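You operate a simulated robot arm through the tools that you are given. There is no shell and no other tool. Be economical: measure what you need, move in short steps, check, and stop when the job is done.

You run a simulated robot arm. Do the job below in one go: nothing can be reset, and whatever is moved stays where it is left.

Task
Clear up: rinse the stir stick, blot it and stand it in the brush jar.
Fine: blot it dry on the rag; lid back on the green paint pot; once the stick is rinsed, mixing dish on to the rubber mat.
Where things are to end (x, y in the base frame): mixing dish within 60 mm of [370, 450].
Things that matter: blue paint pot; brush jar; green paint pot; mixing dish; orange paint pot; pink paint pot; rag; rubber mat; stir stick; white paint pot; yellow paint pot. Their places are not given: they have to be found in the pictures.

Only the result counts: the job must be done as asked and must still hold three seconds after the hand-in. Knocking over, shifting, dropping, spilling or breaking anything else fails it. A push-on lid holds only when it is set on centred and level and pressed home; a screw cap is set on level and turned clockwise until tight.

Robot
A 6-joint arm with a two-finger parallel gripper, fixed in place. Base frame: the origin is at the foot of the arm, x ahead of it, y to its left, z up; the work surface is at about z = 760. Units: mm, rad, N and s.
With the tool pointing down near the work surface it reaches from about 340 to 820 mm from the base axis. Its first joint turns from -2.897 to 2.897 rad. Payload 3.91 kg.
The tool frame sits at the grasp point between the pads (the TCP): z along the fingers, y along the line on which they close. The tips reach 30 mm beyond it. Largest opening 110 mm; finger width 20, thickness 10; the body of the gripper, 48 by 112 mm, starts 55 mm behind the TCP.
Orientation is told as [roll, pitch, yaw] about the base's x, y, z axes, in that order, counted from this pose: with the fingers straight down and closing along the base's y, the tool's x points along the base's -x, its y along +y and its z along -z.

Tools
- The arm moves only by the tool jog_arm. Its argument "targets" is one flat list of numbers, 7 for each row, row after row: the shift along the tool's x, y, z in mm, then the turn, a rotation vector about the tool's x, y, z in degrees, then the finger opening in mm, from 0 to 110. In form: [dx, dy, dz, wx, wy, wz, claw, dx, dy, dz, wx, wy, wz, claw, ...]. A call has 1 to 10 rows; each row shifts and turns the commanded pose from where the row before left it, along the tool's axes as they then stand. Rows are played at 5 a second. More than 50 mm and 0.15 rad between two rows, or a gripper value outside its range, and nothing of the call is played. A pose out of reach is approached as far as the arm can. The call stops where the force on the tool passes 40 N (or 10 N more than at its start, if that is more) or the arm is blocked; 0.2 s more then pass. Each finger travels about 45 mm/s and halts on what it meets, pressing with about 38 N; the grip force reading is that of the motor and also rises with nothing between the fingers. The clock runs only during rows and for 0.2 s after the last one: add rows that do not move to give the fingers time. It gives the time, the measured TCP pose, the force on the tool (base axes), the opening and the grip force at its end, in the units of the frame above (readings bear some noise), with the torque about the TCP (base axes, N m) and any sound that the robot's microphone picked up.
- Cameras (640 x 400 px; columns grow to the right, rows downward): "scene" is fixed at [220.9, 647.8, 1498.7]; the picture's right is [-0.63, -0.78, 0.00], its down [-0.73, 0.59, -0.34] and it looks along [0.26, -0.21, -0.94] (base axes); focal length 331 px, centre (320, 200). "wrist" rides on the gripper at [77, 7, -115] in the tool frame; the picture's right is [-0.09, 1.00, 0.00], its down [-0.80, -0.07, -0.59] and it looks along [-0.59, -0.05, 0.80] (tool axes); focal length 270 px, centre (320, 200).
- camera(camera): a new picture of that camera. It takes no simulated time.
- lift_body(by): slides the trunk up (or, below 0, down) by that many mm; the arm rides with it, the base frame stays. It gives what a move gives, with no picture.
- pixel_to_xyz(camera, pixels): there is no depth. For up to 12 entries [column, row, z] of the newest picture of that camera ("zoom" is the newest enlarged one), the place [x, y] in the base frame at which the ray of that pixel passes the height z, good to about 3 mm. It takes no simulated time.
- enlarge(camera, box): a new picture of the part [left, top, right, bottom] of that camera's present view, enlarged. It takes no simulated time.
- sign_off(): hands the job in; it is judged then, once.

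Work in short steps. Measure before you move; look again where a grasp or a placing could have gone wrong, and mend it. You have 80 turns and 54 pictures in all, those below and enlarged ones among them. Open the gripper and draw the arm clear of the work before you hand the job in, unless the task says otherwise; then end with one line.

The tools are called after "Call:" as name(argument=value, ...) on one line, values as JSON. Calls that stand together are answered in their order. jog_arm: Moves the arm, as the interface text tells. Its arguments: {"type":"object","properties":{"targets":{"type":"array","items":{"type":"number"}}},"required":["targets"]} The other tools are called the same way: lift_body (by) slides the trunk up or down; camera (camera) takes a picture; pixel_to_xyz (camera, pixels) gives the place at which the rays of pixels pass given heights; enlarge (camera, box) takes an enlarged picture of a part of a camera's view; sign_off () hands the job in.

At the start:

```text
t: 0.0
position: [276.4, 425.0, 1185.0]
ee_rot: [0.001, 0.001, 0.0]
wrist_force: [-0.3, 0.0, 0.5]
ft_torque: [0.01, 0.03, 0.03]
grip_width: 110.3
gripper_force: 0.0
trunk travel left (down, up): [-550.0, 60.0]
```

scene: 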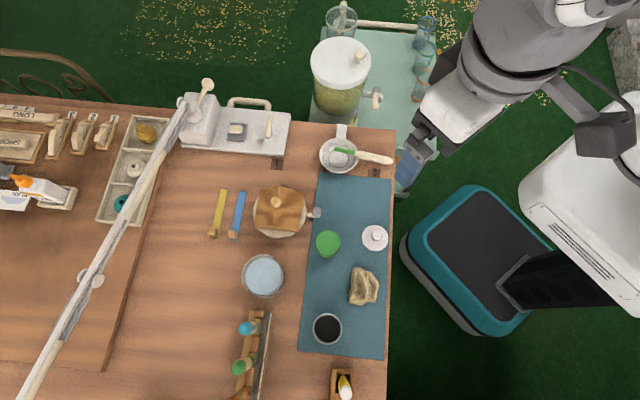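
wrist: 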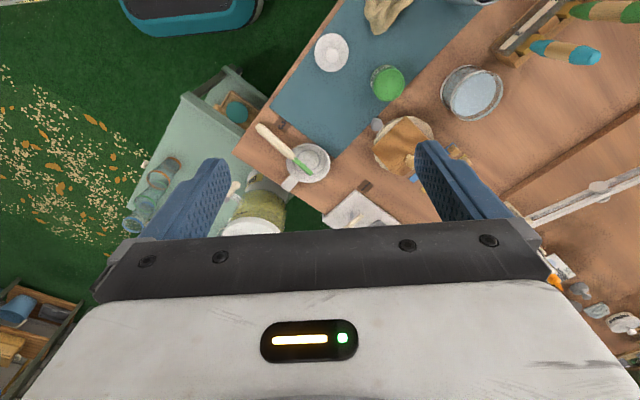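

The scene shows a mat (345,265), a dish with a stick at (340,155), a green pot (328,244), a white lid or pot (375,238), a rag (363,287), a dark jar (327,330) and water (264,276). I enlarge those areas to identify them.

Call:
enlarge(camera="scene", box=[230, 110, 410, 222])

Call:
enlarge(camera="scene", box=[220, 220, 412, 340])

Call:
enlarge(camera="scene", box=[200, 290, 376, 400])

```text
3.56 times, centred on (320, 166) of scene
```

zoom: 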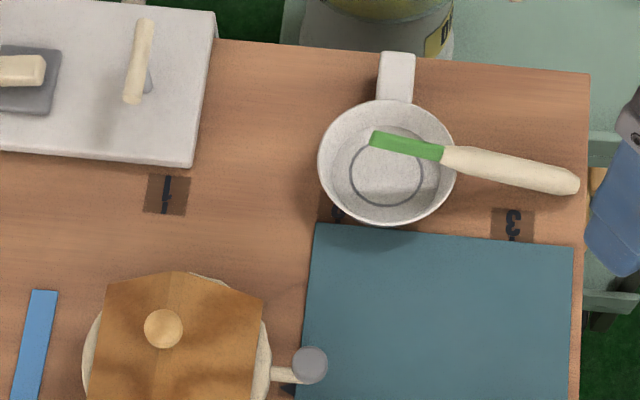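

```text
3.33 times, centred on (316, 280) of scene
```

zoom: 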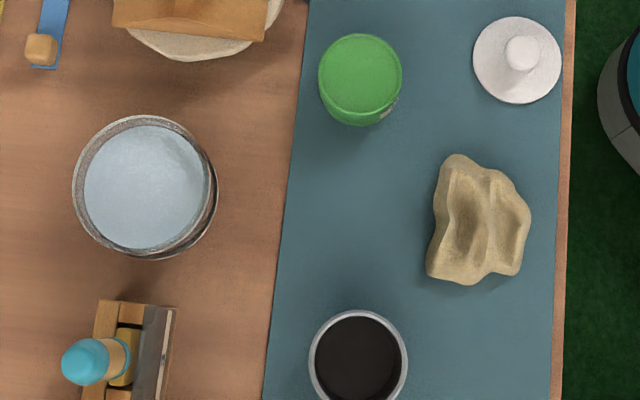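

```text
3.64 times, centred on (288, 345) of scene
```

zoom: 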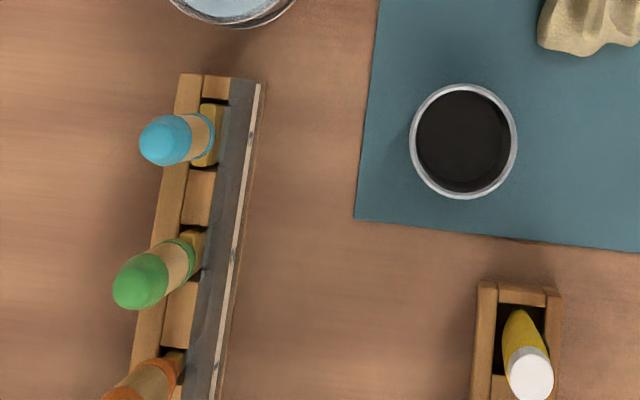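

I measure the main things at assumed heights.

Call:
pixel_to_xyz(camera="scene", pixels=[[340, 155, 780], [335, 152, 790], [391, 161, 790], [341, 130, 790], [328, 244, 800], [375, 238, 765], [363, 287, 770], [327, 330, 840], [264, 276, 800], [347, 265, 760], [315, 210, 760], [256, 350, 800]])

Call:
pixel_to_xyz(camera="scene", pixels=[[319, 174, 760], [391, 180, 760], [384, 358, 760], [301, 350, 760], [395, 130, 760], [344, 385, 800]])

```text
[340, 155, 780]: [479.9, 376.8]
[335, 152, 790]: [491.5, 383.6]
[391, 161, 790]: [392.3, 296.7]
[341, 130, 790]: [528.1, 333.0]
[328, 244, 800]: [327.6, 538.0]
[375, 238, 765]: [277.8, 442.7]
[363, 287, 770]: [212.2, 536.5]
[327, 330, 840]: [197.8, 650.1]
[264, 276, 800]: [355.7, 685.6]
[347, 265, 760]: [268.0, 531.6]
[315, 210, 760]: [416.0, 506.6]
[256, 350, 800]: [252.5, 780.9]
```

```text
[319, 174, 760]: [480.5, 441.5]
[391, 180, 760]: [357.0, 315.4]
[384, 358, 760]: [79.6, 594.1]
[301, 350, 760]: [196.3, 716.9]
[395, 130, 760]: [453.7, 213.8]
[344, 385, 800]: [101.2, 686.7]
```

Next I yaw the tool +45° to line it up with the table and shift along it toward the rack end, to look at the racks and the tops of the pots.

Call:
jog_arm(targets=[0, 0, 0, 0, 0, -7.5, 110, 0, 0, 0, 0, 0, -7.5, 110, 0, 0, 0, 0, 0, -7.5, 110, 0, 0, 0, 0, 0, -7.5, 110, 0, 0, 0, 0, 0, -7.5, 110, 0, 0, 0, 0, 0, -7.5, 110, -8, 45, 0, 0, 0, 0, 110, -8, 45, 0, 0, 0, 0, 110, -8, 45, 0, 0, 0, 0, 110, -8, 45, 0, 0, 0, 0, 110])

Call:
camera(camera="wrist")

Call:
camera(camera="scene")

```text
t: 2.2
position: [169.2, 574.1, 1184.0]
ee_rot: [-0.001, -0.001, 0.785]
wrist_force: [-0.7, 0.5, 0.5]
ft_torque: [-0.04, -0.02, 0.02]
grip_width: 109.7
gripper_force: 0.1
trunk travel left (down, up): [-550.0, 60.0]
```

```text
48 pictures are left
```

wrist: 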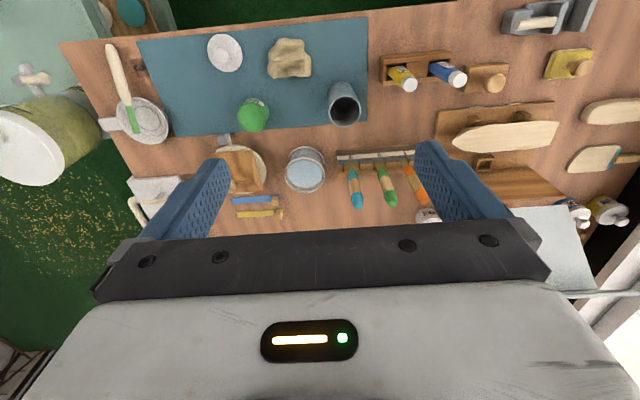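

```text
47 pictures are left
```

scene: 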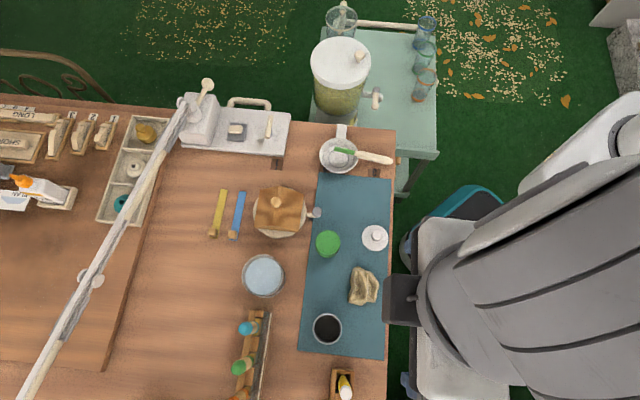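

Tall tubes stand in the racks, with the tin of water at (305,170). I enlarge for detail.

Call:
enlarge(camera="wrist", box=[190, 20, 390, 145])

Call:
enlarge(camera="wrist", box=[280, 40, 520, 220])

```text
3.20 times, centred on (290, 82) of wrist
```

zoom: 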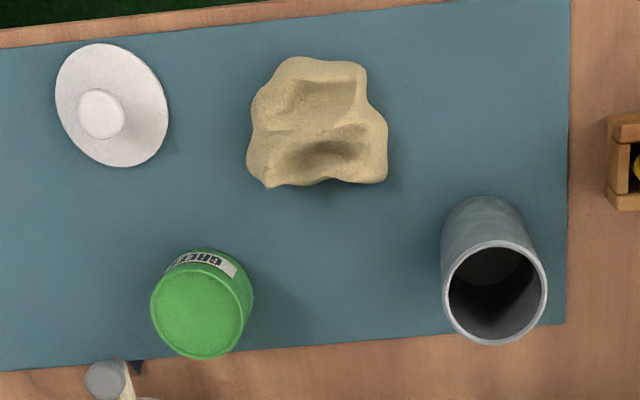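

```text
2.22 times, centred on (400, 130) of wrist
```

zoom: 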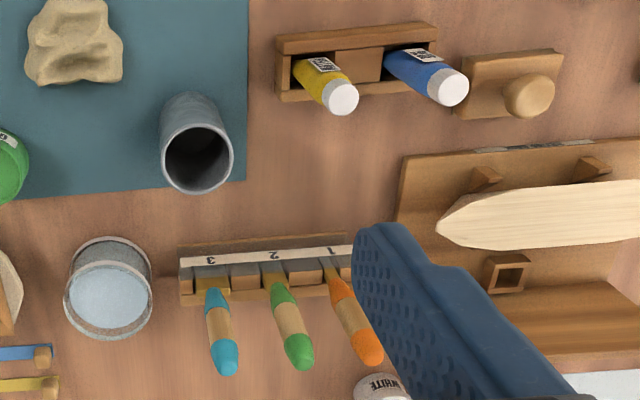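

Triangulating the tops from both views.

Call:
pixel_to_xyz(camera="scene", pixels=[[328, 242.5, 800], [328, 242.5, 830], [327.4, 328.3, 830], [327.4, 328.3, 880], [263.5, 275.5, 800], [263.5, 275.5, 850], [376.6, 235.9, 770], [376.6, 235.9, 790], [363, 287, 770], [363, 287, 790]])

Call:
pixel_to_xyz(camera="wrist", pixels=[[253.4, 116.3, 800], [253.4, 116.3, 830], [344.7, 111.6, 830], [344.7, 111.6, 880], [304.6, 170.6, 800], [304.6, 170.6, 850], [221.3, 55.6, 770], [221.3, 55.6, 790], [290, 58, 770], [290, 58, 790]])

```text
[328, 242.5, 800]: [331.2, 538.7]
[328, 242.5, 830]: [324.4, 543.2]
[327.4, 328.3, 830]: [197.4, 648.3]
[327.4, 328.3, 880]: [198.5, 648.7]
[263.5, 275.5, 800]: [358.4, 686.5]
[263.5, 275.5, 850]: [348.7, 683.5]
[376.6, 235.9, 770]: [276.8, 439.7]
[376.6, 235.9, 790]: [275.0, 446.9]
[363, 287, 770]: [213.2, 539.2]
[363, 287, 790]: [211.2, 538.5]
```

```text
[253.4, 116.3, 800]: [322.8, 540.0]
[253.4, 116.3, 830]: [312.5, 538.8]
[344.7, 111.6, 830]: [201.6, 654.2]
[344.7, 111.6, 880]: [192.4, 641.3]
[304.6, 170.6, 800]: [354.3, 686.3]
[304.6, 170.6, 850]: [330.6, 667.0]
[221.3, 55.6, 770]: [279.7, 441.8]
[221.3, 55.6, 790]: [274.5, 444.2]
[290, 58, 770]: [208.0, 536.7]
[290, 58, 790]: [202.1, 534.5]
```

The pot top is about z 790 at (328,541), the tin about 795 at (357,687) and the jar about 855 at (197,647). I move in for a closer look at the stick and the dish.

Call:
jog_arm(targets=[12, -38.9, 20, 0, 0, 0, 110, 12, -38.9, 20, 0, 0, 0, 110, 12, -38.9, 20, 0, 0, 0, 110, 12, -38.9, 20, 0, 0, 0, 110, 12, -38.9, 20, 0, 0, 0, 110, 12, -38.9, 20, 0, 0, 0, 110, 12, -38.9, 20, 0, 0, 0, 110, 12, -38.9, 20, 0, 0, 0, 110, 12, -38.9, 20, 0, 0, 0, 110])

Call:
camera(camera="wrist")

```text
t: 4.2
position: [344.8, 249.4, 1002.5]
ee_rot: [0.0, 0.001, 0.786]
wrist_force: [-0.4, -0.3, 0.0]
ft_torque: [-0.01, -0.01, 0.03]
grip_width: 110.0
gripper_force: 0.0
trunk travel left (down, up): [-550.0, 60.0]
```

```text
44 pictures are left
```

wrist: 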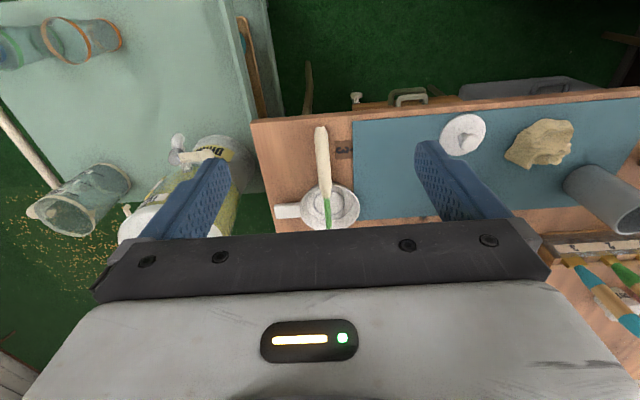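

Handle end is at about (321,127) and the dish at (330,207). I enlarge to triangulate the stick.

Call:
enlarge(camera="wrist", box=[240, 110, 432, 230])

Call:
enlarge(camera="scene", box=[310, 120, 406, 180])

```text
3.33 times, centred on (336, 170) of wrist
```

zoom: 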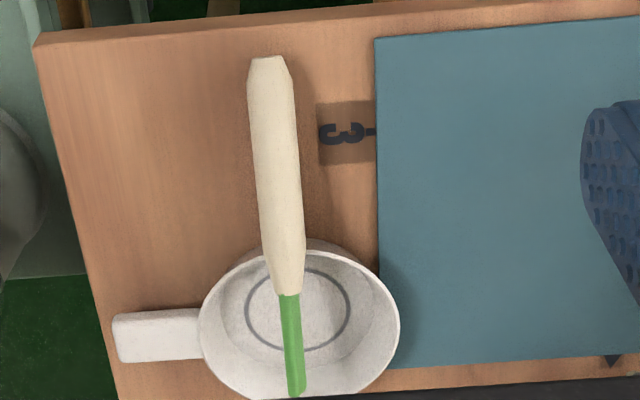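

```text
6.67 times, centred on (358, 150) of scene
```

zoom: 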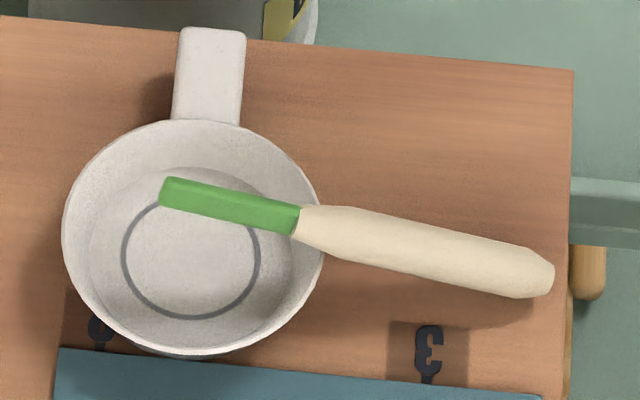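

Triangulating the handle end, the joint, the tip, the dish rim and the dish handle.

Call:
pixel_to_xyz(camera="scene", pixels=[[391.75, 160.8, 780], [391.75, 160.8, 820], [354.7, 153.3, 780], [354.7, 153.3, 820], [334.5, 148.8, 770], [334.5, 148.8, 810], [339, 155.3, 780], [339, 155.3, 810], [341.8, 130.8, 780], [341.8, 130.8, 810]])

Call:
pixel_to_xyz(camera="wrist", pixels=[[320.1, 128, 780], [320.1, 128, 820], [326.4, 198.5, 780], [326.4, 198.5, 820], [329.4, 228.5, 770], [329.4, 228.5, 810], [330, 207.5, 780], [330, 207.5, 810], [286.5, 210.5, 780], [286.5, 210.5, 810]])

```text
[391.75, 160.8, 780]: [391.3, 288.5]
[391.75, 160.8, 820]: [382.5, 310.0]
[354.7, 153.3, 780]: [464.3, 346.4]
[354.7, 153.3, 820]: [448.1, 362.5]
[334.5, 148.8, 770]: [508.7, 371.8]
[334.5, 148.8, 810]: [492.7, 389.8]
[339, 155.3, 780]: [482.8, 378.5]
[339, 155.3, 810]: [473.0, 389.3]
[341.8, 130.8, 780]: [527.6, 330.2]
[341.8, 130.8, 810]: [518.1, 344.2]
```

```text
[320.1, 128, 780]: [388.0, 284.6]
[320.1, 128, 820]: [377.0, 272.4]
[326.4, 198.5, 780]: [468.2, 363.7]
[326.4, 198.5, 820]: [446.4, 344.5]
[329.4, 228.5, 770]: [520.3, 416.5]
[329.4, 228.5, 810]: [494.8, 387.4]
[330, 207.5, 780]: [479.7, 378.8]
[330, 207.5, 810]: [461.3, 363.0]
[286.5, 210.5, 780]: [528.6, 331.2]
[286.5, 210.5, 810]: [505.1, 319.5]
```

The stick lies with its handle end on the table at about (391,287,769), rising over the dish rim at 45° yaw to its tip at about (494,389,805). I tilt the tool 30° outward, close to 60 mm opening, and go to a pre-grasp point.

Call:
jog_arm(targets=[0, 0, 0, 0, -7.5, 0, 90, 0, 0, 0, 0, -7.5, 0, 80, 0, 0, 0, 0, -7.5, 0, 70, 0, 0, 0, 0, -7.5, 0, 60, 5.8, -1.4, 32, 0, 0, 0, 60, 5.8, -1.4, 32, 0, 0, 0, 60, 5.8, -1.4, 32, 0, 0, 0, 60, 5.8, -1.4, 32, 0, 0, 0, 60])

Call:
camera(camera="wrist")

```text
t: 6.0
position: [365.5, 269.4, 875.2]
ee_rot: [-0.002, -0.394, 0.788]
wrist_force: [0.1, 0.3, -0.7]
ft_torque: [-0.06, 0.0, 0.03]
grip_width: 60.1
gripper_force: 0.1
out of reach, approached as far as the arm can: row 4, 5, 6
trunk travel left (down, up): [-550.0, 60.0]
```

```text
41 pictures are left
```

wrist: 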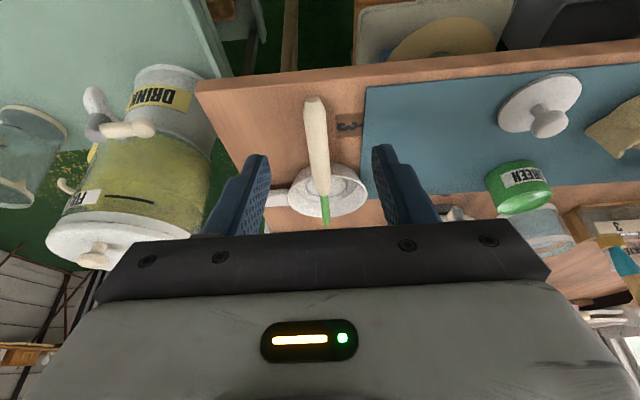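

The tilt reached was 22.6° (−0.394 rad), which is enough. I shift toward the grasp point and go most of the way down, then check.

Call:
jog_arm(targets=[-30.8, -5.6, 0, 0, 0, 0, 60, 0, 0, 32, 0, 0, 0, 60, 0, 0, 32, 0, 0, 0, 60, 0, 0, 0, 0, 0, 0, 60])

Call:
camera(camera="wrist")

```text
t: 7.0
position: [407.6, 302.5, 830.3]
ee_rot: [-0.002, -0.394, 0.787]
wrist_force: [0.6, 0.3, -0.1]
ft_torque: [0.04, 0.02, -0.01]
grip_width: 60.0
gripper_force: 0.0
trunk travel left (down, up): [-550.0, 60.0]
```

```text
40 pictures are left
```

wrist: 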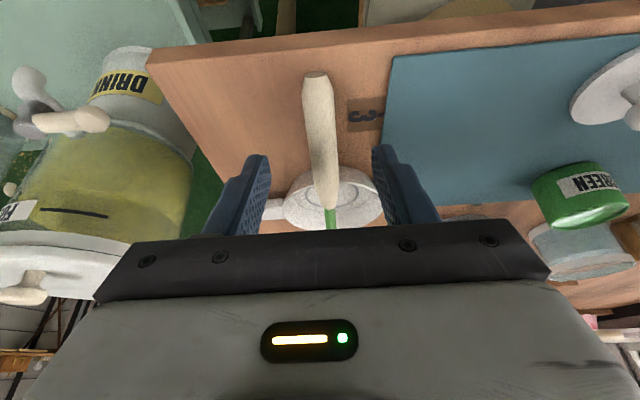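

Alignment is good, so I make the last 37 mm of descent and close.

Call:
jog_arm(targets=[0.5, 0.8, 18.5, 0, 0, 0, 60, 0.5, 0, 18.5, 0, 0, 0, 60, 0, 0, 0, 0, 0, 0, 60, 0, 0, 0, 0, 0, 0, 10, 0, 0, 0, 0, 0, 0, 10, 0, 0, 0, 0, 0, 0, 10, 0, 0, 0, 0, 0, 0, 10, 0, 0, 0, 0, 0, 0, 10])

Call:
camera(camera="wrist")

```text
t: 8.8
position: [417.7, 311.5, 794.3]
ee_rot: [-0.002, -0.393, 0.786]
wrist_force: [0.4, -0.4, 0.4]
ft_torque: [-0.01, 0.0, 0.0]
grip_width: 16.8
gripper_force: 38.2
trunk travel left (down, up): [-550.0, 60.0]
```

```text
39 pictures are left
```

wrist: 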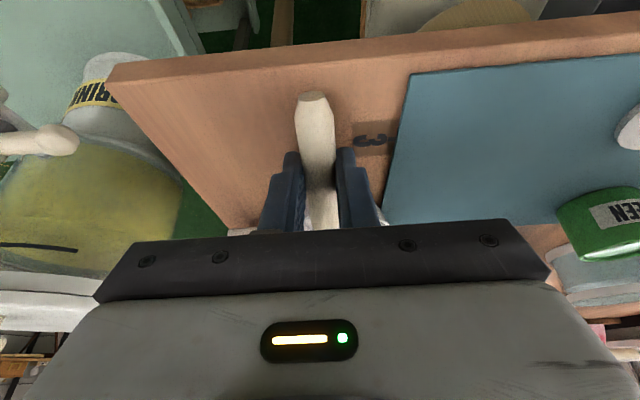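

Gripped at 16.8 mm with 38 N. I lift straight up 200 mm and level the tool.

Call:
jog_arm(targets=[-7.7, 0, -18.5, 0, 0, 0, 10, -15.4, 0, -36.9, 0, 0, 0, 10, -15.4, 0, -36.9, 0, 0, 0, 10, -15.4, 0, -36.9, 0, 0, 0, 10, -15.4, 0, -36.9, 0, 0, 0, 10, -7.7, 0, -18.5, 0, 0, 0, 10, 0, 0, 0, 0, 7.5, 0, 10, 0, 0, 0, 0, 7.5, 0, 10, 0, 0, 0, 0, 7.5, 0, 10])

Call:
enlarge(camera="scene", box=[260, 80, 480, 220])

```text
t: 10.8
position: [412.6, 299.0, 943.2]
ee_rot: [0.056, -0.194, 0.792]
wrist_force: [-0.5, -0.2, -0.6]
ft_torque: [0.02, -0.01, 0.0]
grip_width: 16.5
gripper_force: 38.1
out of reach, approached as far as the arm can: row 5, 6, 7, 8, 9
trunk travel left (down, up): [-550.0, 60.0]
```

```text
2.86 times, centred on (370, 150) of scene
```

zoom: 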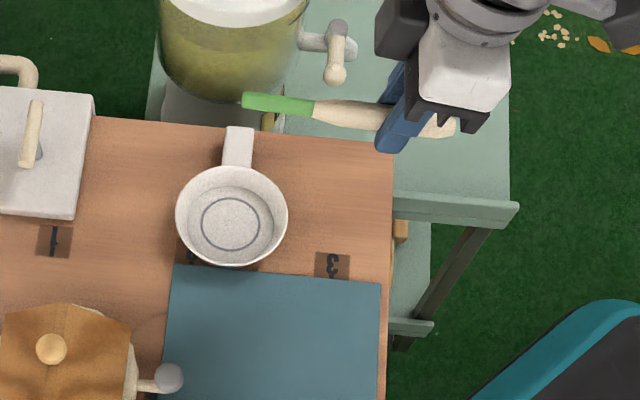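

The dish is undisturbed and the stick is held. The tilted pose near the base is at a reach limit, so I move outward and toward the tin while levelling.

Call:
jog_arm(targets=[-25, 32, -10, 0, 3.7, 0, 10, -25, 32, -10, 0, 3.7, 0, 10, -25, 32, -10, 0, 3.7, 0, 10, 0, 0, 0, 0, 0, 0, 10])

```text
t: 11.8
position: [384.5, 367.0, 949.3]
ee_rot: [0.141, -0.064, 0.8]
wrist_force: [-0.1, 0.4, -0.1]
ft_torque: [0.0, -0.01, 0.02]
grip_width: 16.5
gripper_force: 38.2
out of reach, approached as far as the arm can: row 1, 2, 3
trunk travel left (down, up): [-550.0, 60.0]
```

The pose picked up some roll (0.141), so I level the tool in place first.

Call:
jog_arm(targets=[0, 0, 0, 4, 1.8, 0, 10, 0, 0, 0, 4, 1.8, 0, 10, 0, 0, 0, 0, 0, 0, 10])

Call:
camera(camera="scene")

```text
t: 12.6
position: [385.2, 368.1, 949.9]
ee_rot: [0.14, -0.061, 0.8]
wrist_force: [0.4, -0.1, -0.4]
ft_torque: [-0.02, -0.01, 0.0]
grip_width: 16.4
gripper_force: 37.6
out of reach, approached as far as the arm can: row 1, 2
trunk travel left (down, up): [-550.0, 60.0]
```

```text
37 pictures are left
```

scene: 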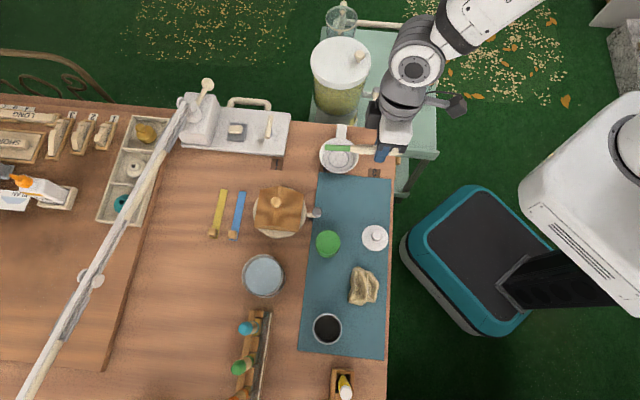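

The arm seems stuck at a joint limit with the elbow out to the side. I test whether turning the tool yaw back toward 0 frees it.

Call:
jog_arm(targets=[0, 0, 0, 0, 0, 7.5, 10, 0, 0, 0, 0, 0, 7.5, 10, 0, 0, 0, 0, 0, 0, 10])

```text
t: 13.4
position: [391.3, 352.5, 937.7]
ee_rot: [0.178, -0.033, 0.55]
wrist_force: [-0.5, 0.0, 0.4]
ft_torque: [0.02, -0.02, 0.04]
grip_width: 16.2
gripper_force: 38.0
out of reach, approached as far as the arm can: row 2
trunk travel left (down, up): [-550.0, 60.0]
```

Commands appear to restart from the pose actually reached. I try lowering a bit while removing the roll.

Call:
jog_arm(targets=[0, 0, 15, 3.4, 0.6, 0, 10, 0, 0, 15, 3.4, 0.6, 0, 10, 0, 0, 0, 3.4, 0.6, 0, 10])

Call:
enlarge(camera="scene", box=[320, 0, 640, 200])

```text
t: 14.2
position: [390.5, 346.2, 925.6]
ee_rot: [0.161, -0.03, 0.558]
wrist_force: [0.5, 0.1, 0.3]
ft_torque: [-0.02, 0.02, 0.02]
grip_width: 16.2
gripper_force: 37.8
out of reach, approached as far as the arm can: row 1, 2, 3
trunk travel left (down, up): [-550.0, 60.0]
```

```text
2.00 times, centred on (480, 100) of scene
```

zoom: 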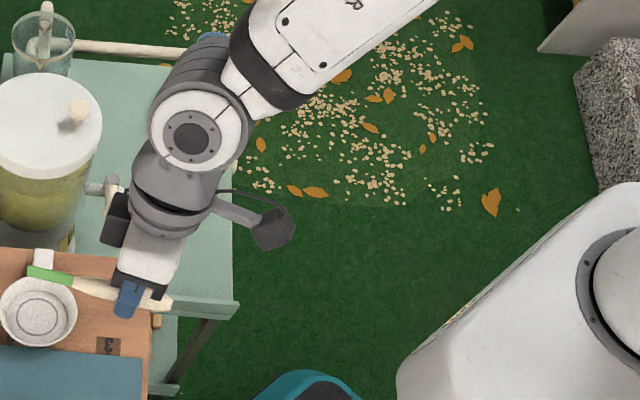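

The tool axis is probably parallel to the forearm, a wrist singularity. I test which small rotations are available.

Call:
jog_arm(targets=[0, 0, 0, 0, 8, 0, 10, 0, 0, 0, 0, 8, 0, 10])

Call:
jog_arm(targets=[0, 0, 0, -8, 0, 0, 10, 0, 0, 0, 0, 0, 0, 10])

```text
t: 14.8
position: [398.1, 326.3, 919.0]
ee_rot: [0.184, 0.24, 0.614]
wrist_force: [0.0, -0.5, -0.1]
ft_torque: [0.02, -0.05, -0.01]
grip_width: 16.6
gripper_force: 38.0
out of reach, approached as far as the arm can: row 1, 2
trunk travel left (down, up): [-550.0, 60.0]
```

```text
t: 15.4
position: [397.1, 325.6, 917.4]
ee_rot: [0.307, 0.246, 0.603]
wrist_force: [-0.7, -0.9, -0.5]
ft_torque: [-0.02, -0.02, 0.01]
grip_width: 16.1
gripper_force: 37.6
trunk travel left (down, up): [-550.0, 60.0]
```

Roll in that direction works freely. Now I test pitching outward with this roll kept.

Call:
jog_arm(targets=[0, 0, 0, -8, 0, 0, 10, 0, 0, 0, 0, -8, 0, 10, 0, 0, 0, 0, -8, 0, 10, 0, 0, 0, 0, 0, 0, 10])

Call:
enlarge(camera="scene", box=[320, 0, 640, 200])

```text
t: 16.4
position: [397.7, 325.4, 917.5]
ee_rot: [0.432, -0.009, 0.482]
wrist_force: [0.7, -0.4, 0.9]
ft_torque: [0.02, 0.0, -0.01]
grip_width: 16.4
gripper_force: 38.3
trunk travel left (down, up): [-550.0, 60.0]
```

```text
2.00 times, centred on (480, 100) of scene
```

zoom: 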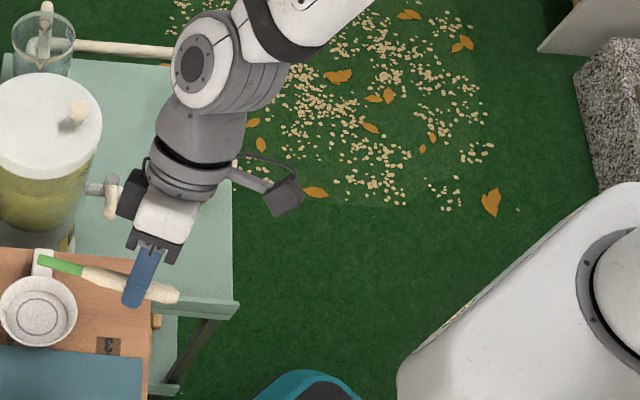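

This works without complaint. I continue around: more outward pitch, then unroll.

Call:
jog_arm(targets=[0, 0, 0, 0, -8, 0, 10, 0, 0, 0, 0, -8, 0, 10, 0, 0, 0, 0, -8, 0, 10, 0, 0, 0, 8, 0, 0, 10, 0, 0, 0, 8, 0, 0, 10, 0, 0, 0, 8, 0, 0, 10, 0, 0, 0, 0, 0, 0, 10])

Call:
enlarge(camera="scene", box=[320, 0, 640, 200])

```text
t: 18.0
position: [404.1, 325.2, 919.0]
ee_rot: [0.157, -0.413, 0.295]
wrist_force: [0.6, -0.3, -0.9]
ft_torque: [-0.02, 0.02, -0.02]
grip_width: 16.4
gripper_force: 38.2
out of reach, approached as far as the arm can: row 6
trunk travel left (down, up): [-550.0, 60.0]
```

```text
2.00 times, centred on (480, 100) of scene
```

zoom: 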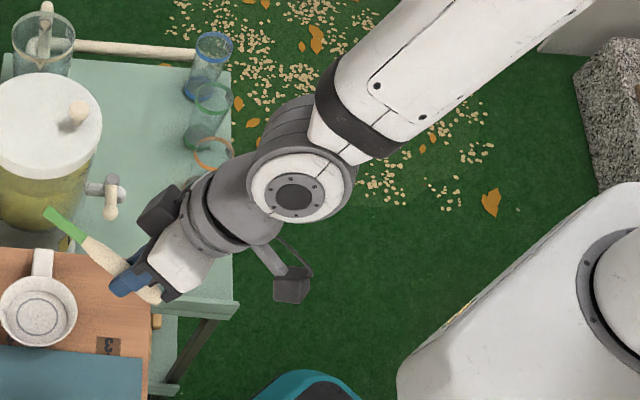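

The hand is now nearly in line with the forearm. I keep pitching outward past it, and then remove the roll.

Call:
jog_arm(targets=[0, 0, 0, 0, -8, 0, 10, 0, 0, 0, 0, -8, 0, 10, 0, 0, 0, 0, -8, 0, 10, 0, 0, 0, 0, -8, 0, 10, 0, 0, 0, 8, 0, 0, 10, 0, 0, 0, 0, 0, 0, 10])

Call:
enlarge(camera="scene", box=[320, 0, 640, 200])

```text
t: 19.4
position: [403.8, 326.3, 919.2]
ee_rot: [0.113, -0.963, 0.147]
wrist_force: [0.3, 0.2, -0.2]
ft_torque: [0.0, 0.01, 0.01]
grip_width: 16.3
gripper_force: 37.8
trunk travel left (down, up): [-550.0, 60.0]
```

```text
2.00 times, centred on (480, 100) of scene
```

zoom: 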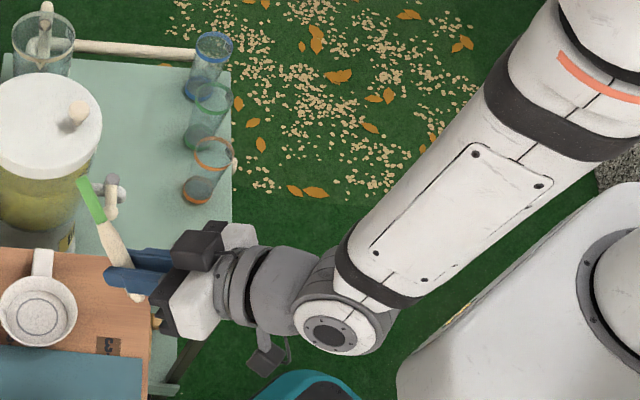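

The outward pitch of 55° now works. I move back and up over the mat for clearance, then start spinning about the tool axis so the tip goes down.

Call:
jog_arm(targets=[-10.8, 34.6, -31.7, 0, 0, 0, 10, -10.8, 34.6, -31.7, 0, 0, 0, 10, -10.8, 34.6, -31.7, 0, 0, 0, 10, 0, 0, 0, 0, 0, 8, 10, 0, 0, 0, 0, 0, 8, 10, 0, 0, 0, 0, 0, 8, 10, 0, 0, 0, 0, 0, 8, 10, 0, 0, 0, 0, 0, 8, 10, 0, 0, 0, 0, 0, 8, 10])

Call:
camera(camera="scene")

```text
t: 21.4
position: [324.0, 406.7, 1006.5]
ee_rot: [0.858, -0.521, -0.875]
wrist_force: [-1.1, -0.1, -0.2]
ft_torque: [0.0, -0.01, 0.01]
grip_width: 16.2
gripper_force: 38.0
trunk travel left (down, up): [-550.0, 60.0]
```

```text
32 pictures are left
```

scene: 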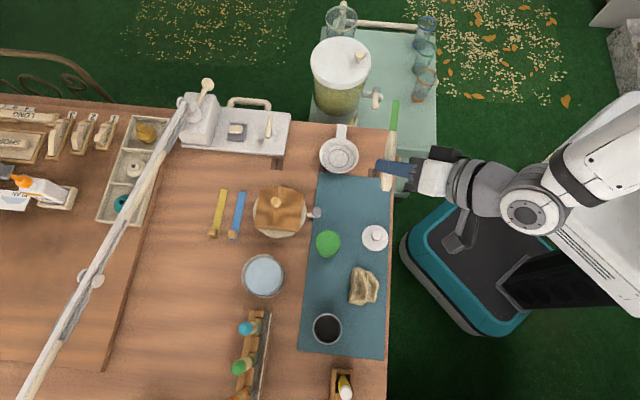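

The spin works, so I continue.

Call:
jog_arm(targets=[0, 0, 0, 0, 0, 8, 10, 0, 0, 0, 0, 0, 8, 10, 0, 0, 0, 0, 0, 8, 10, 0, 0, 0, 0, 0, 8, 10, 0, 0, 0, 0, 0, 8, 10, 0, 0, 0, 0, 0, 8, 10, 0, 0, 0, 0, 0, 8, 10, 0, 0, 0, 0, 0, 8, 10, 0, 0, 0, 0, 0, 8, 10, 0, 0, 0, 0, 0, 8, 10])

Call:
jog_arm(targets=[0, 0, 0, 0, 0, 8, 10, 0, 0, 0, 0, 0, 8, 10, 0, 0, 0, 0, 0, 8, 10, 0, 0, 0, 0, 0, 8, 10, 0, 0, 0, 0, 0, 8, 10, 0, 0, 0, 0, 0, 8, 10, 0, 0, 0, 0, 0, 4, 10])

Call:
camera(camera="scene")

```text
t: 23.6
position: [322.4, 407.2, 1005.9]
ee_rot: [0.818, 0.593, -1.765]
wrist_force: [-0.2, -0.4, -0.4]
ft_torque: [-0.01, 0.01, 0.0]
grip_width: 16.3
gripper_force: 37.7
trunk travel left (down, up): [-550.0, 60.0]
```

```text
t: 25.2
position: [322.7, 407.6, 1005.3]
ee_rot: [-0.116, 0.96, -2.995]
wrist_force: [0.2, -0.7, -0.8]
ft_torque: [-0.02, 0.0, 0.03]
grip_width: 16.6
gripper_force: 37.9
trunk travel left (down, up): [-550.0, 60.0]
```

```text
31 pictures are left
```

scene: 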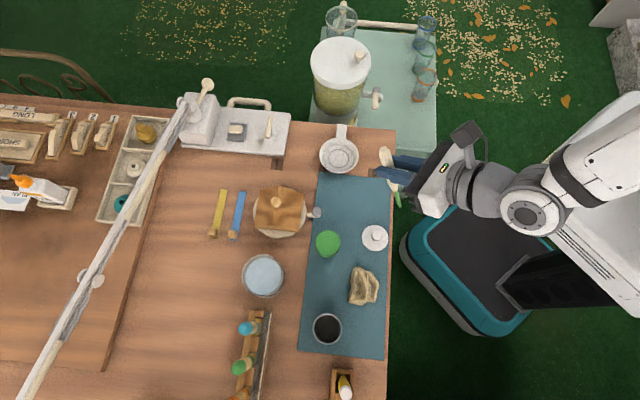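

Tip now points down and toward the base. I take out the roll, pitch to about 81° so the stick hangs vertical, and turn the heading to about 53°.

Call:
jog_arm(targets=[0, 0, 0, -6.6, 0, 0, 10, 0, 0, 0, 0, 8.5, 0, 10, 0, 0, 0, 0, 8.5, 0, 10, 0, 0, 0, 0, 8.5, 0, 10, 0, 0, 0, 7.42, 0, -1.12, 10, 0, 0, 0, 7.42, 0, -1.12, 10, 0, 0, 0, 7.42, 0, -1.12, 10, 0, 0, 0, 7.42, 0, -1.12, 10, 0, 0, 0, 7.42, 0, -1.12, 10, 0, 0, 0, 7.42, 0, -1.12, 10])

Call:
camera(camera="scene")

Call:
camera(camera="wrist")

```text
t: 27.4
position: [309.7, 489.4, 1101.9]
ee_rot: [0.163, 1.401, -2.065]
wrist_force: [0.4, -0.3, 0.2]
ft_torque: [-0.01, 0.01, -0.01]
grip_width: 16.3
gripper_force: 38.1
out of reach, approached as far as the arm can: row 5, 6, 7, 8, 9, 10
trunk travel left (down, up): [-550.0, 60.0]
```

```text
30 pictures are left
```

scene: 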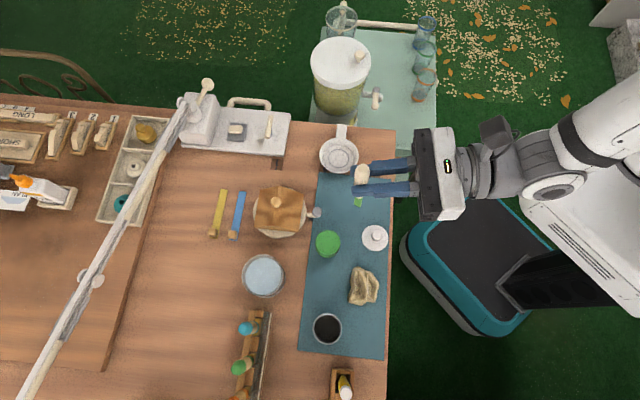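

```text
29 pictures are left
```

wrist: 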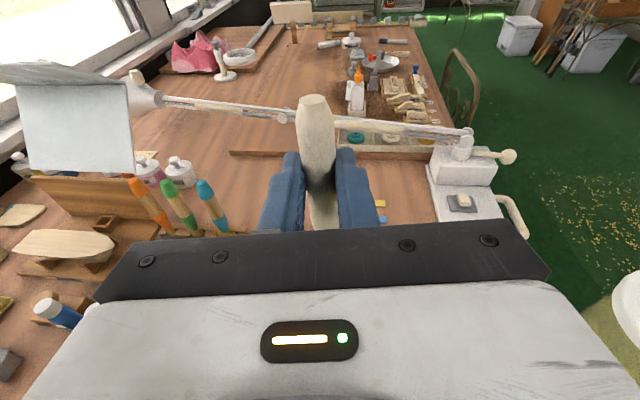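

Tip direction works out as vertical (0.01, −0.03, −1). I move over the tin with the tip at about z 850.

Call:
jog_arm(targets=[-18.9, -14.9, 32, 0, 0, 0, 10, -18.9, -14.9, 32, 0, 0, 0, 10, -18.9, -14.9, 32, 0, 0, 0, 10, -18.9, -14.9, 32, 0, 0, 0, 10, -18.9, -14.9, 32, 0, 0, 0, 10, -18.9, -14.9, 32, 0, 0, 0, 10, 0, 0, 0, 0, 0, 0, 10])

Call:
camera(camera="scene")

```text
t: 29.0
position: [329.8, 693.1, 969.9]
ee_rot: [-0.057, 1.411, -2.266]
wrist_force: [0.1, 0.2, -0.3]
ft_torque: [0.01, 0.01, 0.02]
grip_width: 16.1
gripper_force: 37.7
out of reach, approached as far as the arm can: row 1, 2
trunk travel left (down, up): [-550.0, 60.0]
```

```text
28 pictures are left
```

scene: 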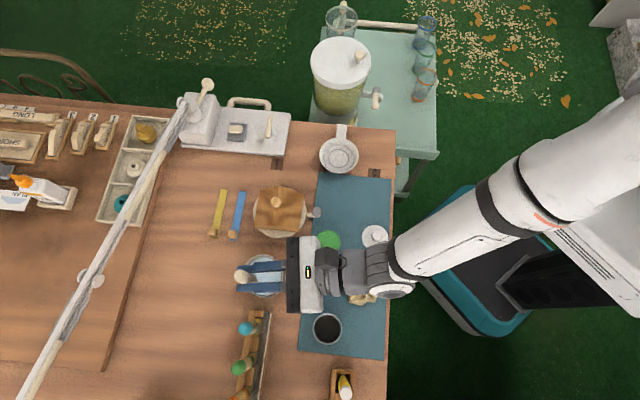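

The stick is vertical with the tip estimated at (338,706,864), so I shift by (18,−19) to centre it on the tin and check.

Call:
jog_arm(targets=[-0.3, 13.2, -2.2, 0, 0, 0, 10, -0.3, 13.2, -2.2, 0, 0, 0, 10, 0, 0, 0, 0, 0, 0, 10])

Call:
enlarge(camera="scene", box=[200, 210, 344, 300])

```text
t: 29.8
position: [348.4, 672.2, 971.7]
ee_rot: [-0.059, 1.413, -2.265]
wrist_force: [-0.8, -0.5, -0.6]
ft_torque: [0.0, 0.03, 0.03]
grip_width: 16.3
gripper_force: 37.7
trunk travel left (down, up): [-550.0, 60.0]
```

```text
4.44 times, centred on (272, 255) of scene
```

zoom: 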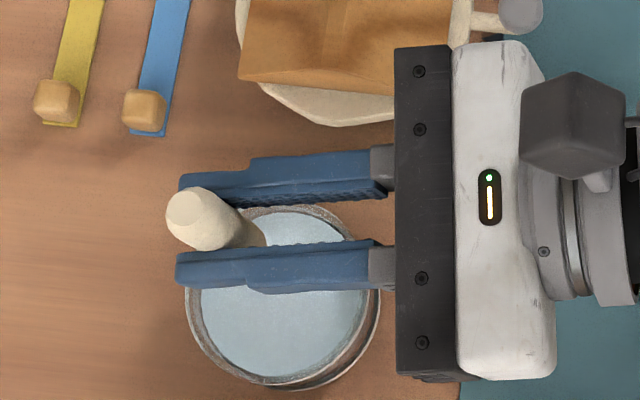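

Checking where the handle's top end lies versus where it should be.

Call:
pixel_to_xyz(camera="zoom", pixels=[[194, 218, 1015], [265, 240, 960], [285, 298, 795], [285, 298, 785]])

```text
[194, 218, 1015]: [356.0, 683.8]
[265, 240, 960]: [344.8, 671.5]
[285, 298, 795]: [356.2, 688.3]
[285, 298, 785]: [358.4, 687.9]
```

Aligned. Before lowering, I check the moka pot's clearance from the gripper body.

Call:
pixel_to_xyz(camera="scene", pixels=[[280, 210, 800], [280, 210, 850], [280, 210, 900], [305, 215, 820], [305, 215, 860], [317, 213, 800], [317, 213, 850], [300, 238, 780], [300, 238, 830]])

Call:
enlarge(camera="wrist", box=[200, 60, 640, 240])

```text
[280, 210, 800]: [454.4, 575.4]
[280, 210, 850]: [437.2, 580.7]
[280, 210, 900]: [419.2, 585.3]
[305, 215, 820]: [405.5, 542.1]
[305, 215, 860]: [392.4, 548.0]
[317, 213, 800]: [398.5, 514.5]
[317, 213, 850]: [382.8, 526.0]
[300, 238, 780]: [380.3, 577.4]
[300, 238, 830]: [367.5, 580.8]
```

```text
1.45 times, centred on (420, 150) of wrist
```

zoom: 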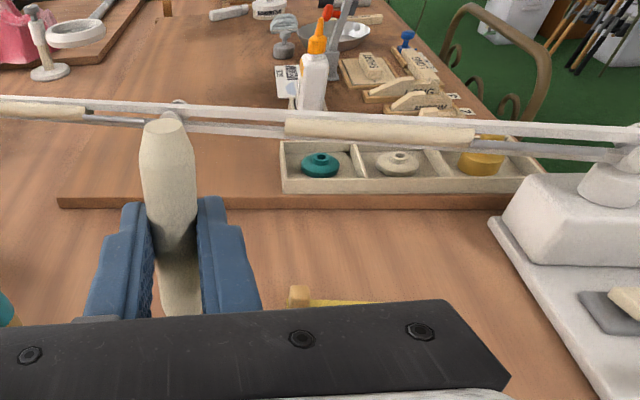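

The body stays at z ≥ 865 and about 20 mm to the side, so there is clearance. I lower the tip into the water in steps.

Call:
jog_arm(targets=[-29.6, 0.3, 4.8, 0, 0, 0, 10, -24.6, 0.2, 4, 0, 0, 0, 10, -19.7, 0.2, 3.2, 0, 0, 0, 10, -9.9, 0, 1.6, 0, 0, 0, 10, 0, 0, 0, 0, 0, 0, 10])

Call:
enlarge(camera="scene", box=[200, 210, 344, 300])

```text
t: 31.0
position: [345.2, 681.5, 889.5]
ee_rot: [0.002, 1.41, -2.211]
wrist_force: [0.3, -0.7, -0.4]
ft_torque: [0.03, 0.02, -0.01]
grip_width: 16.5
gripper_force: 37.9
out of reach, approached as far as the arm can: row 3, 4
trunk travel left (down, up): [-550.0, 60.0]
```

```text
4.44 times, centred on (272, 255) of scene
```

zoom: 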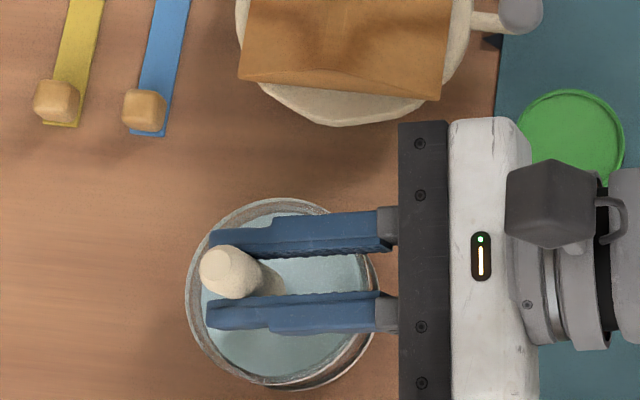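

The tip is inside the tin at about z 784, and the arm itself ran out of reach downward. I use the trunk to lower the rest gently.

Call:
lift_body(by=-8)

Call:
lift_body(by=-4)

```text
t: 31.6
position: [347.0, 680.9, 882.9]
ee_rot: [0.001, 1.408, -2.211]
wrist_force: [-1.1, 0.1, -0.3]
ft_torque: [0.03, 0.0, 0.01]
grip_width: 16.3
gripper_force: 38.2
trunk travel left (down, up): [-542.0, 68.0]
```

```text
t: 32.1
position: [346.0, 681.4, 877.1]
ee_rot: [0.001, 1.41, -2.211]
wrist_force: [-0.4, 0.0, -0.2]
ft_torque: [0.04, 0.02, -0.02]
grip_width: 16.5
gripper_force: 37.5
trunk travel left (down, up): [-538.0, 72.0]
```

No contact yet. I go 4 mm deeper and swish a few times.

Call:
lift_body(by=-4)

Call:
jog_arm(targets=[0, 12, 0, 0, 0, 0, 10, 0, -14, 0, 0, 0, 0, 10, 0, 14, -6, 0, 0, 0, 10, 0, -14, 0, 0, 0, 0, 10, 0, 14, -4, 0, 0, 0, 10, 0, -14, 0, 0, 0, 0, 10, 0, 14, 6, 0, 0, 0, 10, 0, -14, 0, 0, 0, 0, 10, 0, 14, 4, 0, 0, 0, 10, 0, -6, 0, 0, 0, 0, 10])

Call:
jog_arm(targets=[0, 0, 0, 0, 0, 0, 10, 0, 8, 0, 0, 0, 0, 10, 0, -12, 0, 0, 0, 0, 10, 0, 12, 0, 0, 0, 0, 10, 0, -12, 0, 0, 0, 0, 10, 0, 6, 0, 0, 0, 0, 10])

Call:
lift_body(by=70)

Call:
enlarge(camera="scene", box=[200, 210, 344, 300])

```text
t: 32.6
position: [346.3, 681.8, 876.8]
ee_rot: [-0.005, 1.414, -2.215]
wrist_force: [-0.8, -0.2, 11.7]
ft_torque: [0.11, -0.17, 0.02]
grip_width: 16.3
gripper_force: 38.3
trunk travel left (down, up): [-534.0, 76.0]
```

```text
t: 34.8
position: [350.4, 681.6, 875.0]
ee_rot: [0.004, 1.41, -2.21]
wrist_force: [1.6, -0.7, 5.2]
ft_torque: [0.01, -0.21, -0.01]
grip_width: 16.5
gripper_force: 37.8
out of reach, approached as far as the arm can: row 5
trunk travel left (down, up): [-534.0, 76.0]
```

```text
t: 36.2
position: [350.1, 679.9, 874.6]
ee_rot: [0.01, 1.411, -2.204]
wrist_force: [-0.4, 0.8, 5.1]
ft_torque: [0.09, 0.0, 0.02]
grip_width: 16.5
gripper_force: 38.2
trunk travel left (down, up): [-534.0, 76.0]
```

```text
t: 37.3
position: [349.3, 680.4, 944.6]
ee_rot: [0.012, 1.408, -2.202]
wrist_force: [-0.3, 0.4, -1.1]
ft_torque: [0.0, 0.0, -0.03]
grip_width: 16.3
gripper_force: 38.2
trunk travel left (down, up): [-604.0, 6.0]
```

```text
4.44 times, centred on (272, 255) of scene
```

zoom: 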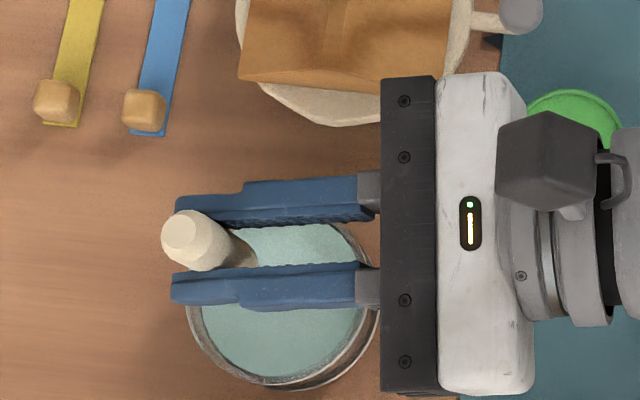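

The water turned green, so the rinse worked, and the stick touched bottom at TCP 877. I pull back and up toward the rag.

Call:
jog_arm(targets=[30, 0, -4.8, 0, 0, 0, 10, 9, -7, -45, 0, 0, 0, 10, 9, -7, -45, 0, 0, 0, 10, 9, -7, -45, 0, 0, 0, 10, 9, -7, -45, 0, 0, 0, 10, 0, 0, 0, 0, 0, 0, 10])

Call:
lift_body(by=-60)

Call:
camera(camera="scene")

```text
t: 38.7
position: [219.7, 580.1, 1055.0]
ee_rot: [0.065, 1.406, -2.151]
wrist_force: [0.7, 1.1, -0.1]
ft_torque: [-0.02, -0.01, 0.03]
grip_width: 16.6
gripper_force: 37.7
out of reach, approached as far as the arm can: row 3, 4, 5
trunk travel left (down, up): [-604.0, 6.0]
```

```text
t: 39.7
position: [219.7, 580.2, 995.5]
ee_rot: [0.067, 1.406, -2.15]
wrist_force: [1.4, 0.0, 0.0]
ft_torque: [0.05, -0.01, -0.03]
grip_width: 16.5
gripper_force: 37.7
trunk travel left (down, up): [-544.0, 66.0]
```

```text
23 pictures are left
```

scene: 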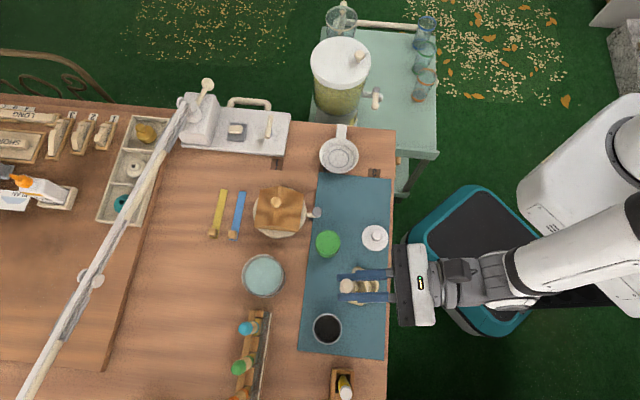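

The arm is at its inner limit with the tool horizontal. I ease the pitch by 20°, which inclines the stick, and position the tip over the rag.

Call:
jog_arm(targets=[0, 0, 0, 0, -6.7, 0, 10, 0, 0, 0, 0, -6.7, 0, 10, 0, 0, 0, 0, -6.7, 0, 10, -30, 9, 8, 0, 0, 0, 10, -30, 9, 8, 0, 0, 0, 10, 0, 0, 0, 0, 0, 0, 10])

Call:
enlarge(camera="scene", box=[290, 230, 450, 330])

```text
t: 41.1
position: [227.6, 556.9, 936.3]
ee_rot: [0.02, 1.055, -2.199]
wrist_force: [-0.3, 0.5, -0.5]
ft_torque: [-0.01, -0.01, 0.04]
grip_width: 16.4
gripper_force: 38.2
trunk travel left (down, up): [-544.0, 66.0]
```

```text
4.00 times, centred on (370, 280) of scene
```

zoom: 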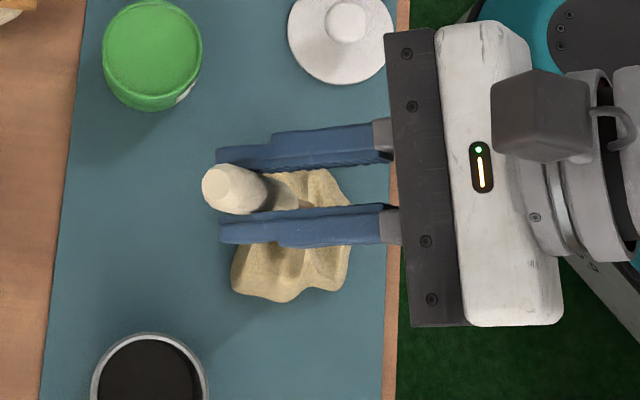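

I compare the tip estimate (214,538,830) with the rag's centre and corners.

Call:
pixel_to_xyz(camera="zoom", pixels=[[295, 235, 775], [260, 180, 775], [335, 180, 775], [240, 285, 775], [345, 275, 775]])

```text
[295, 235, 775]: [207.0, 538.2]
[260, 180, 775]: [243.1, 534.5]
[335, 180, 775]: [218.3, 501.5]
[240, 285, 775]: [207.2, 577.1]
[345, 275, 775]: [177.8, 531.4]
```

The tip is over the rag centre. I lower with the trunk until light contact.

Call:
lift_body(by=-35)

Call:
lift_body(by=-8)

Call:
lift_body(by=-5)

```text
t: 41.9
position: [226.6, 555.5, 906.2]
ee_rot: [0.017, 1.064, -2.204]
wrist_force: [3.8, 5.5, 27.1]
ft_torque: [0.0, -0.12, 0.05]
grip_width: 16.5
gripper_force: 38.7
trunk travel left (down, up): [-509.0, 101.0]
```

```text
t: 42.5
position: [227.0, 556.6, 894.6]
ee_rot: [0.022, 1.061, -2.199]
wrist_force: [5.6, 7.6, 29.7]
ft_torque: [0.16, -0.17, 0.0]
grip_width: 16.6
gripper_force: 38.4
trunk travel left (down, up): [-501.0, 109.0]
```

```text
t: 43.0
position: [226.0, 555.6, 888.7]
ee_rot: [0.019, 1.061, -2.198]
wrist_force: [4.5, 6.6, 27.6]
ft_torque: [0.02, -0.03, 0.0]
grip_width: 16.8
gripper_force: 37.7
trunk travel left (down, up): [-496.0, 114.0]
```

Contact came earlier than expected and the force stayed at about 28 N, so the stick may have slid in the grip. I raise and look.

Call:
lift_body(by=80)

Call:
enlarge(camera="scene", box=[290, 230, 450, 330])

Call:
camera(camera="wrist")

```text
t: 44.2
position: [226.9, 555.9, 967.5]
ee_rot: [0.022, 1.056, -2.198]
wrist_force: [-0.4, -0.1, 0.1]
ft_torque: [-0.02, -0.03, 0.03]
grip_width: 16.3
gripper_force: 38.0
trunk travel left (down, up): [-576.0, 34.0]
```

```text
4.00 times, centred on (370, 280) of scene
```

zoom: 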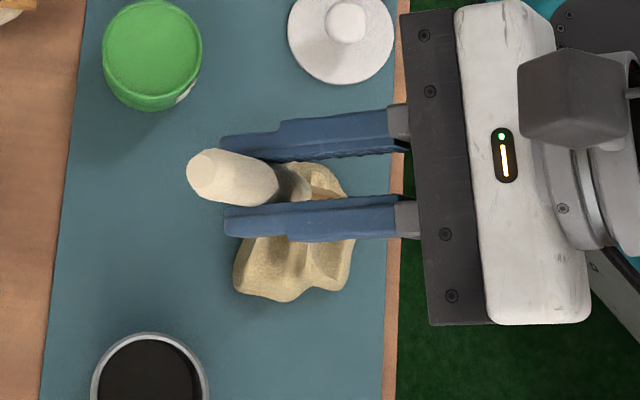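

```text
20 pictures are left
```

wrist: 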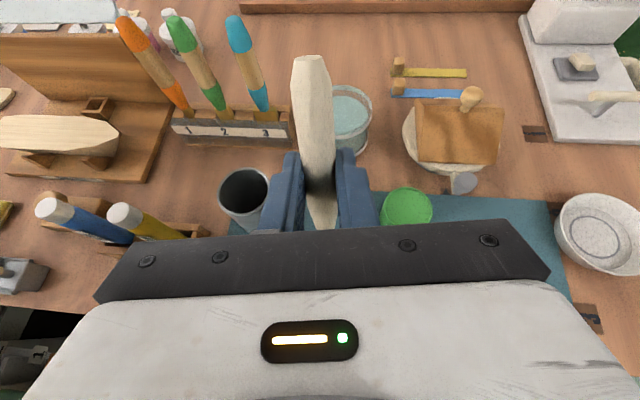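

The stick slid about 18 mm up in the grip but is still firmly held, and the rag stayed in place. I do a second gentle dab with a dwell, stopping at light contact.

Call:
lift_body(by=-74)

Call:
lift_body(by=-2)

```text
t: 45.3
position: [226.7, 556.0, 894.5]
ee_rot: [0.023, 1.057, -2.197]
wrist_force: [0.0, -0.4, 0.5]
ft_torque: [0.0, 0.0, 0.0]
grip_width: 16.1
gripper_force: 37.9
trunk travel left (down, up): [-502.0, 108.0]
```

```text
t: 45.8
position: [226.7, 555.7, 892.2]
ee_rot: [0.022, 1.056, -2.197]
wrist_force: [-0.4, 0.2, -0.2]
ft_torque: [0.01, 0.01, -0.01]
grip_width: 16.4
gripper_force: 37.9
trunk travel left (down, up): [-500.0, 110.0]
```

Almost touching at TCP 892; I lower 3 mm more and dwell.

Call:
lift_body(by=-3.5)

Call:
jog_arm(targets=[0, 0, 0, 0, 0, 0, 10, 0, 0, 0, 0, 0, 0, 10, 0, 0, 0, 0, 0, 0, 10, 0, 0, 0, 0, 0, 0, 10, 0, 0, 0, 0, 0, 0, 10, 0, 0, 0, 0, 0, 0, 10, 0, 0, 0, 0, 0, 0, 10, 0, 0, 0, 0, 0, 0, 10])

Call:
lift_body(by=100)

```text
t: 46.4
position: [226.3, 555.7, 890.9]
ee_rot: [0.021, 1.059, -2.199]
wrist_force: [0.0, -0.3, 7.2]
ft_torque: [-0.16, 0.11, 0.01]
grip_width: 16.4
gripper_force: 37.8
trunk travel left (down, up): [-496.0, 114.0]
```

```text
t: 48.1
position: [226.1, 555.7, 889.6]
ee_rot: [0.021, 1.057, -2.199]
wrist_force: [-0.2, 0.4, 13.1]
ft_torque: [-0.24, 0.18, 0.01]
grip_width: 16.2
gripper_force: 38.4
trunk travel left (down, up): [-496.0, 114.0]
```

```text
t: 49.5
position: [226.5, 557.4, 988.3]
ee_rot: [0.023, 1.057, -2.198]
wrist_force: [1.1, 0.3, -0.7]
ft_torque: [0.02, 0.01, 0.01]
grip_width: 16.4
gripper_force: 38.1
trunk travel left (down, up): [-596.0, 14.0]
```

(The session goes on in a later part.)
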